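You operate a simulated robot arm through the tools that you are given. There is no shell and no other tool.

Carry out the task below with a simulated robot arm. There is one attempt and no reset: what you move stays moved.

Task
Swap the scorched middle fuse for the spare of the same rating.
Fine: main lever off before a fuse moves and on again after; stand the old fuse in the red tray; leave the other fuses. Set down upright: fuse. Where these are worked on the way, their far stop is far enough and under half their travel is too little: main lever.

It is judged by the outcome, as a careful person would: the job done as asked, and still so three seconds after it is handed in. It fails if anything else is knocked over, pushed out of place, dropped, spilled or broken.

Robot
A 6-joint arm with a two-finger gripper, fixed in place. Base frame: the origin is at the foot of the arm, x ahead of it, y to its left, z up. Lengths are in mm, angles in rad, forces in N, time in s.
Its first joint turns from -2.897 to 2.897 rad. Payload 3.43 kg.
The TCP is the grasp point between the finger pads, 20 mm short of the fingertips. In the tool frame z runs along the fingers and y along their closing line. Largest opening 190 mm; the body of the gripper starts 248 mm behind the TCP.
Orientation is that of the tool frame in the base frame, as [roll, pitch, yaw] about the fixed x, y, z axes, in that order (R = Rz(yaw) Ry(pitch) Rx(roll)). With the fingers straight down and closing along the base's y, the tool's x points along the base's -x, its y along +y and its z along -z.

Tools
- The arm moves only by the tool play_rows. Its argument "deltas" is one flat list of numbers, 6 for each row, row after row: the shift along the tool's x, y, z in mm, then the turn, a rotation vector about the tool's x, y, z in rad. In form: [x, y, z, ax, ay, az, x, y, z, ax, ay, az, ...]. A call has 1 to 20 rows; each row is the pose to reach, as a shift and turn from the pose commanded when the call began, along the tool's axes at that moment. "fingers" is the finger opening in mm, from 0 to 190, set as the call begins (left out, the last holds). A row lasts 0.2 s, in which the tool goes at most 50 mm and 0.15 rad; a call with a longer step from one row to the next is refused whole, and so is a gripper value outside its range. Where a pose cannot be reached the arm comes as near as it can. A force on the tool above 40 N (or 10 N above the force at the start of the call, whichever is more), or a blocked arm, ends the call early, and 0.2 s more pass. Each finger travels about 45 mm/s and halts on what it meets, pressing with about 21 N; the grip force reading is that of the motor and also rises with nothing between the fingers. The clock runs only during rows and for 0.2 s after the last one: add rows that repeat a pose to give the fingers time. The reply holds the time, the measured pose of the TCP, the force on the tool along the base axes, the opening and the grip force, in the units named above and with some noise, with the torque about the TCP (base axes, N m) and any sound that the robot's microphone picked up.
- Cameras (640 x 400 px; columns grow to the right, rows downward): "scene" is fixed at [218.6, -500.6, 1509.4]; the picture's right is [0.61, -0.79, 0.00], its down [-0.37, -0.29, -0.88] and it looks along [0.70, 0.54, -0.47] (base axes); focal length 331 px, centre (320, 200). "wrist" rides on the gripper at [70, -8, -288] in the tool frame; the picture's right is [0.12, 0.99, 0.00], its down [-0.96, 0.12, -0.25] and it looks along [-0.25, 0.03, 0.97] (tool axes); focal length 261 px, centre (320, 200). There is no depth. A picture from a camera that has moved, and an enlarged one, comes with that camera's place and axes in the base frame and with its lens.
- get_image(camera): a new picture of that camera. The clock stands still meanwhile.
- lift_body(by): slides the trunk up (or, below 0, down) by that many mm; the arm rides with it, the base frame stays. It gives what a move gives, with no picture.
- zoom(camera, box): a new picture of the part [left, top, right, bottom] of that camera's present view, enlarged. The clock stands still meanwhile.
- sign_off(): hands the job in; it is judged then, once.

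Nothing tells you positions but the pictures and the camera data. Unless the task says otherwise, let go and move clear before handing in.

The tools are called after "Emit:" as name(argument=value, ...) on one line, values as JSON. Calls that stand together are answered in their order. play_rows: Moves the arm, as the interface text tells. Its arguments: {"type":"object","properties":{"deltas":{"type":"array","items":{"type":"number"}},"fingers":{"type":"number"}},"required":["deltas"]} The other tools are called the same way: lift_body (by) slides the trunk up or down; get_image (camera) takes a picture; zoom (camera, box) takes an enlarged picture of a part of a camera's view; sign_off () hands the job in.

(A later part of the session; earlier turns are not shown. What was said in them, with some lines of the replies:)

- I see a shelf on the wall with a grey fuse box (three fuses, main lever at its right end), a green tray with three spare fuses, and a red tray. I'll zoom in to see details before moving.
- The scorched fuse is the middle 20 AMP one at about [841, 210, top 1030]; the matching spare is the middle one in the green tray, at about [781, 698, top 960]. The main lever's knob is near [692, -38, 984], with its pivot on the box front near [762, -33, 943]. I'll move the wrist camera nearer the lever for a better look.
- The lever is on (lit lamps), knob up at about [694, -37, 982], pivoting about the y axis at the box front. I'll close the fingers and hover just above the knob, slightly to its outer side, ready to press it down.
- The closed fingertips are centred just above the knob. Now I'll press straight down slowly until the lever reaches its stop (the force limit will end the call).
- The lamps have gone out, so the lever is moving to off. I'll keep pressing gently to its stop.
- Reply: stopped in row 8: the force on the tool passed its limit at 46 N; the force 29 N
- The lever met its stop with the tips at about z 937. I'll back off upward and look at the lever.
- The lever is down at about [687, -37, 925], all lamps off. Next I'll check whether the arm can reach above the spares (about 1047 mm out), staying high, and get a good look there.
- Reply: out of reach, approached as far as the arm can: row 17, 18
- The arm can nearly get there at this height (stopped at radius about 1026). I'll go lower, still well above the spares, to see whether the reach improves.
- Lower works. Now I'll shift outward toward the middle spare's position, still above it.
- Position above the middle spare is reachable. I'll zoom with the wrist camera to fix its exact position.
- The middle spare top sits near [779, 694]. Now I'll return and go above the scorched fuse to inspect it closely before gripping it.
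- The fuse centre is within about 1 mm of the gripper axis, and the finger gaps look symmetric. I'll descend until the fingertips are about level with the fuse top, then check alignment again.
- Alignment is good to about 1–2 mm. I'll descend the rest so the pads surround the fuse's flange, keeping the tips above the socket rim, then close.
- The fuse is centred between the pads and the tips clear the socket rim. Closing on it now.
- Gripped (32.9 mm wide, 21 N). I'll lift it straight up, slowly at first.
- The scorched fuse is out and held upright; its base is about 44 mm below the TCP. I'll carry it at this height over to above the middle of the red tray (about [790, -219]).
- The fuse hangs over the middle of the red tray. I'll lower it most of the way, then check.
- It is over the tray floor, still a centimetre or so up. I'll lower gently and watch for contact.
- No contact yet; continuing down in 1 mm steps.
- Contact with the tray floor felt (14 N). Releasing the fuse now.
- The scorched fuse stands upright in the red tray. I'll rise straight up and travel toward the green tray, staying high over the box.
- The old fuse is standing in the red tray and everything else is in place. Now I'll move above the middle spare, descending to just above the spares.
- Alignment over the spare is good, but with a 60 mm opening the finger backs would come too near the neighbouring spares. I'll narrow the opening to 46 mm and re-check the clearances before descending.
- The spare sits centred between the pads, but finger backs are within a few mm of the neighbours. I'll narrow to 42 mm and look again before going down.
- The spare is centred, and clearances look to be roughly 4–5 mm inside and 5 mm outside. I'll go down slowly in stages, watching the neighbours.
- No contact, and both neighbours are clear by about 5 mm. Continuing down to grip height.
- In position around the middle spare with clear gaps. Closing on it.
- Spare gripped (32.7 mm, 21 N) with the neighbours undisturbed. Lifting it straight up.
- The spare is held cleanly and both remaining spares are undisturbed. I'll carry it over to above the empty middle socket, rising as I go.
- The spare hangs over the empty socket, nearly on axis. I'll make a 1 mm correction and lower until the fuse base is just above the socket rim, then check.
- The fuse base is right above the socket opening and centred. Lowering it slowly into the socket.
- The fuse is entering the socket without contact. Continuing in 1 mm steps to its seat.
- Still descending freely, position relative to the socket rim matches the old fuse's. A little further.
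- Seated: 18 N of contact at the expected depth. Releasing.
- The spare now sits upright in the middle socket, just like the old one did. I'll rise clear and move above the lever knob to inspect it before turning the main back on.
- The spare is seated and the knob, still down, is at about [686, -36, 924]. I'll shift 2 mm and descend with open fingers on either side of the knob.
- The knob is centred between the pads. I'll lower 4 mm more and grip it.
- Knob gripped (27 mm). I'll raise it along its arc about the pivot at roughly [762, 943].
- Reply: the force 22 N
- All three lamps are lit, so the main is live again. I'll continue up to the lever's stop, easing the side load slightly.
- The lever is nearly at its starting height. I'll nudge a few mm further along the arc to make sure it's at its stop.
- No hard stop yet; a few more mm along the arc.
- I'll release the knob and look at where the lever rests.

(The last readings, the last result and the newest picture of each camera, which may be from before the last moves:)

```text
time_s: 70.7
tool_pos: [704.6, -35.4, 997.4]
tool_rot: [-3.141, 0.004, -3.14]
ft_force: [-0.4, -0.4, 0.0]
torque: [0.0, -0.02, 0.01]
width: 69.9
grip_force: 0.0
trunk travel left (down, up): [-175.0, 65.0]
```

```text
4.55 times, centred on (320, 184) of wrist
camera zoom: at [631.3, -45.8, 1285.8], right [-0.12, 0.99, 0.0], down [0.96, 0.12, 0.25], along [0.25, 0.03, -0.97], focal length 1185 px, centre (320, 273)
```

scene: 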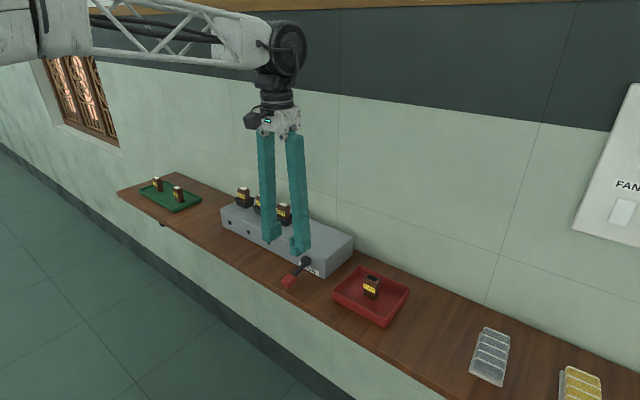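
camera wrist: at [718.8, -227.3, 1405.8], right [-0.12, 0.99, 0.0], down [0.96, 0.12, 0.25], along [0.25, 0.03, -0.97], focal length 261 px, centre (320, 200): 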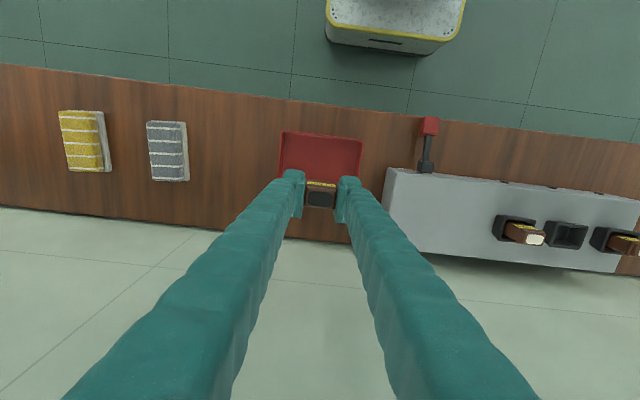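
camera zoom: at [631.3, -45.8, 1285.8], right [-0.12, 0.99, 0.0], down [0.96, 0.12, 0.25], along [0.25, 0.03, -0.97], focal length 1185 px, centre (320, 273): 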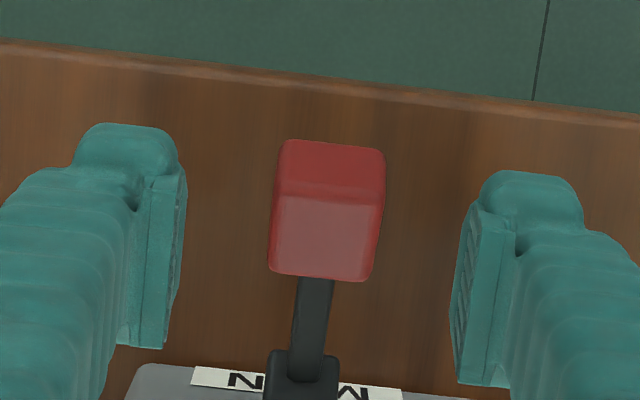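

The lever is exactly back at its original on position with the lamps lit. I'll rise clear and do a final check of everything.

Emit:
play_rows(deltas=[0, 0, -5, 0, 0, 0, 0, 0, -20, 0, 0, 0, 0, 0, -50, 0, 0, 0, 0, 0, -90, 0, 0, 0, 0, 0, -135, 0, 0, 0, 40, 0, -160, 0, 0, 0, 80, 0, -180, 0, 0, 0, 110, 0, -200, 0, 0, 0, 110, 0, -200, 0, 0, 0], fingers=70)

Emit:
get_image(camera="scene")

Emit:
zoom(camera="scene", box=[200, 170, 360, 290])

Emit:
zoom(camera="scene", box=[320, 240, 420, 330])

Emit:
zoom(camera="scene", box=[120, 165, 220, 225])

Emit:
get_image(camera="wrist")

```text
time_s: 72.7
tool_pos: [593.0, -35.1, 1196.8]
tool_rot: [-3.141, 0.006, -3.141]
ft_force: [-0.2, 0.5, 0.2]
torque: [0.02, -0.05, 0.04]
width: 69.7
grip_force: 0.1
trunk travel left (down, up): [-175.0, 65.0]
```

```text
taken
```

scene: 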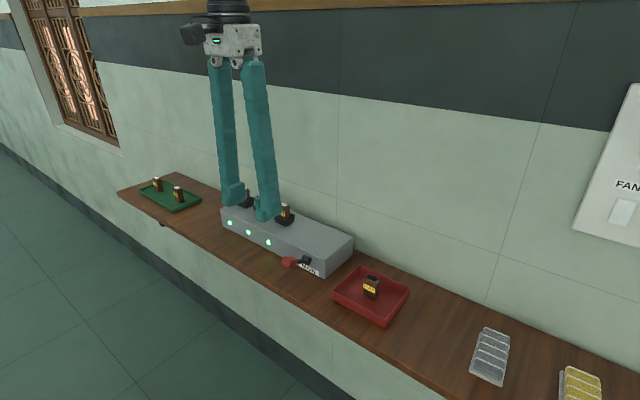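

```text
3.33 times, centred on (280, 230) of scene
camera zoom: at [218.6, -500.6, 1509.4], right [0.61, -0.79, 0.0], down [-0.37, -0.29, -0.88], along [0.7, 0.54, -0.47], focal length 1102 px, centre (453, 100)
```

zoom: 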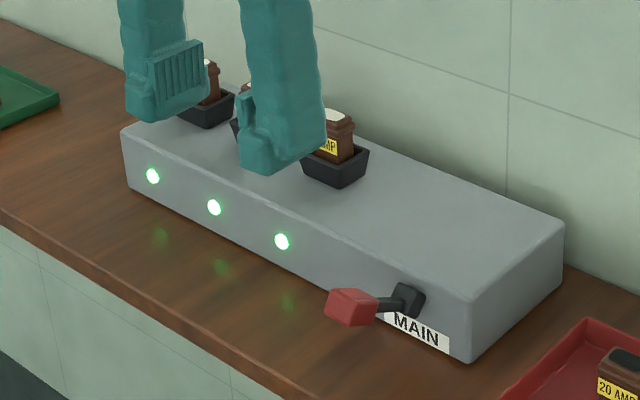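

```text
4.44 times, centred on (370, 285) of scene
camera zoom: at [218.6, -500.6, 1509.4], right [0.61, -0.79, 0.0], down [-0.37, -0.29, -0.88], along [0.7, 0.54, -0.47], focal length 1470 px, centre (98, -178)
```

zoom: 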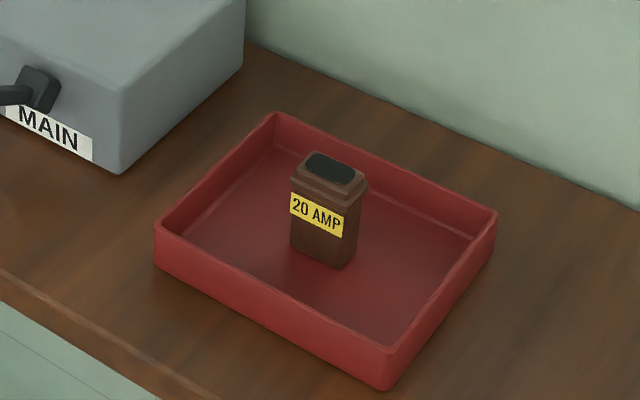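

```text
6.40 times, centred on (170, 195) of scene
camera zoom: at [218.6, -500.6, 1509.4], right [0.61, -0.79, 0.0], down [-0.37, -0.29, -0.88], along [0.7, 0.54, -0.47], focal length 2116 px, centre (1280, 232)
```

zoom: 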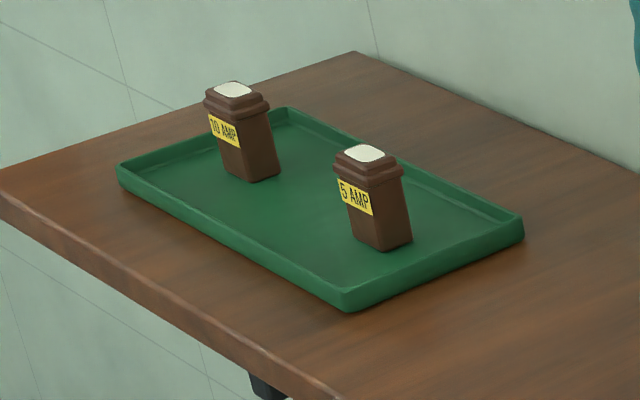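

```text
taken
camera wrist: at [520.7, -45.6, 1485.1], right [-0.12, 0.99, 0.0], down [0.96, 0.12, 0.25], along [0.25, 0.03, -0.97], focal length 261 px, centre (320, 200)
```

wrist: 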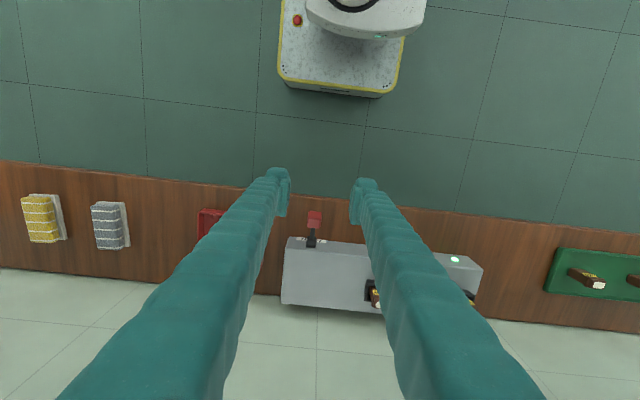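

All three lamps are lit and the lever is back in its original on position. The spare 20 AMP fuse is in the middle socket, and the scorched one stands upright in the red tray. The other fuses look untouched and the arm is clear, so I'm handing in.

Emit:
sign_off()

```text
The job is handed in.
```

I swapped the scorched middle 20 AMP fuse for the matching spare, and the main lever is back on. I handed the job in; no verdict has come back.

- **Main lever:** I pushed it down to its stop, and the lamps went out before I touched any fuse. Afterwards I raised it to exactly where it started, and all three lamps came on, including the middle one that was dark before.
- **Old fuse:** it is standing upright in the red tray.
- **Spare fuse:** it is seated upright in the middle socket with its label facing front. The gripper hid that socket in the last pictures, so my last clear view of it was just after I let go. The lit middle lamp agrees with it being in place.
- **Other fuses:** the 5 AMP and 10 AMP spares are where they were. So are the 5 AMP and 10 AMP fuses in the box, as far as the last pictures show; the gripper partly hid those two.
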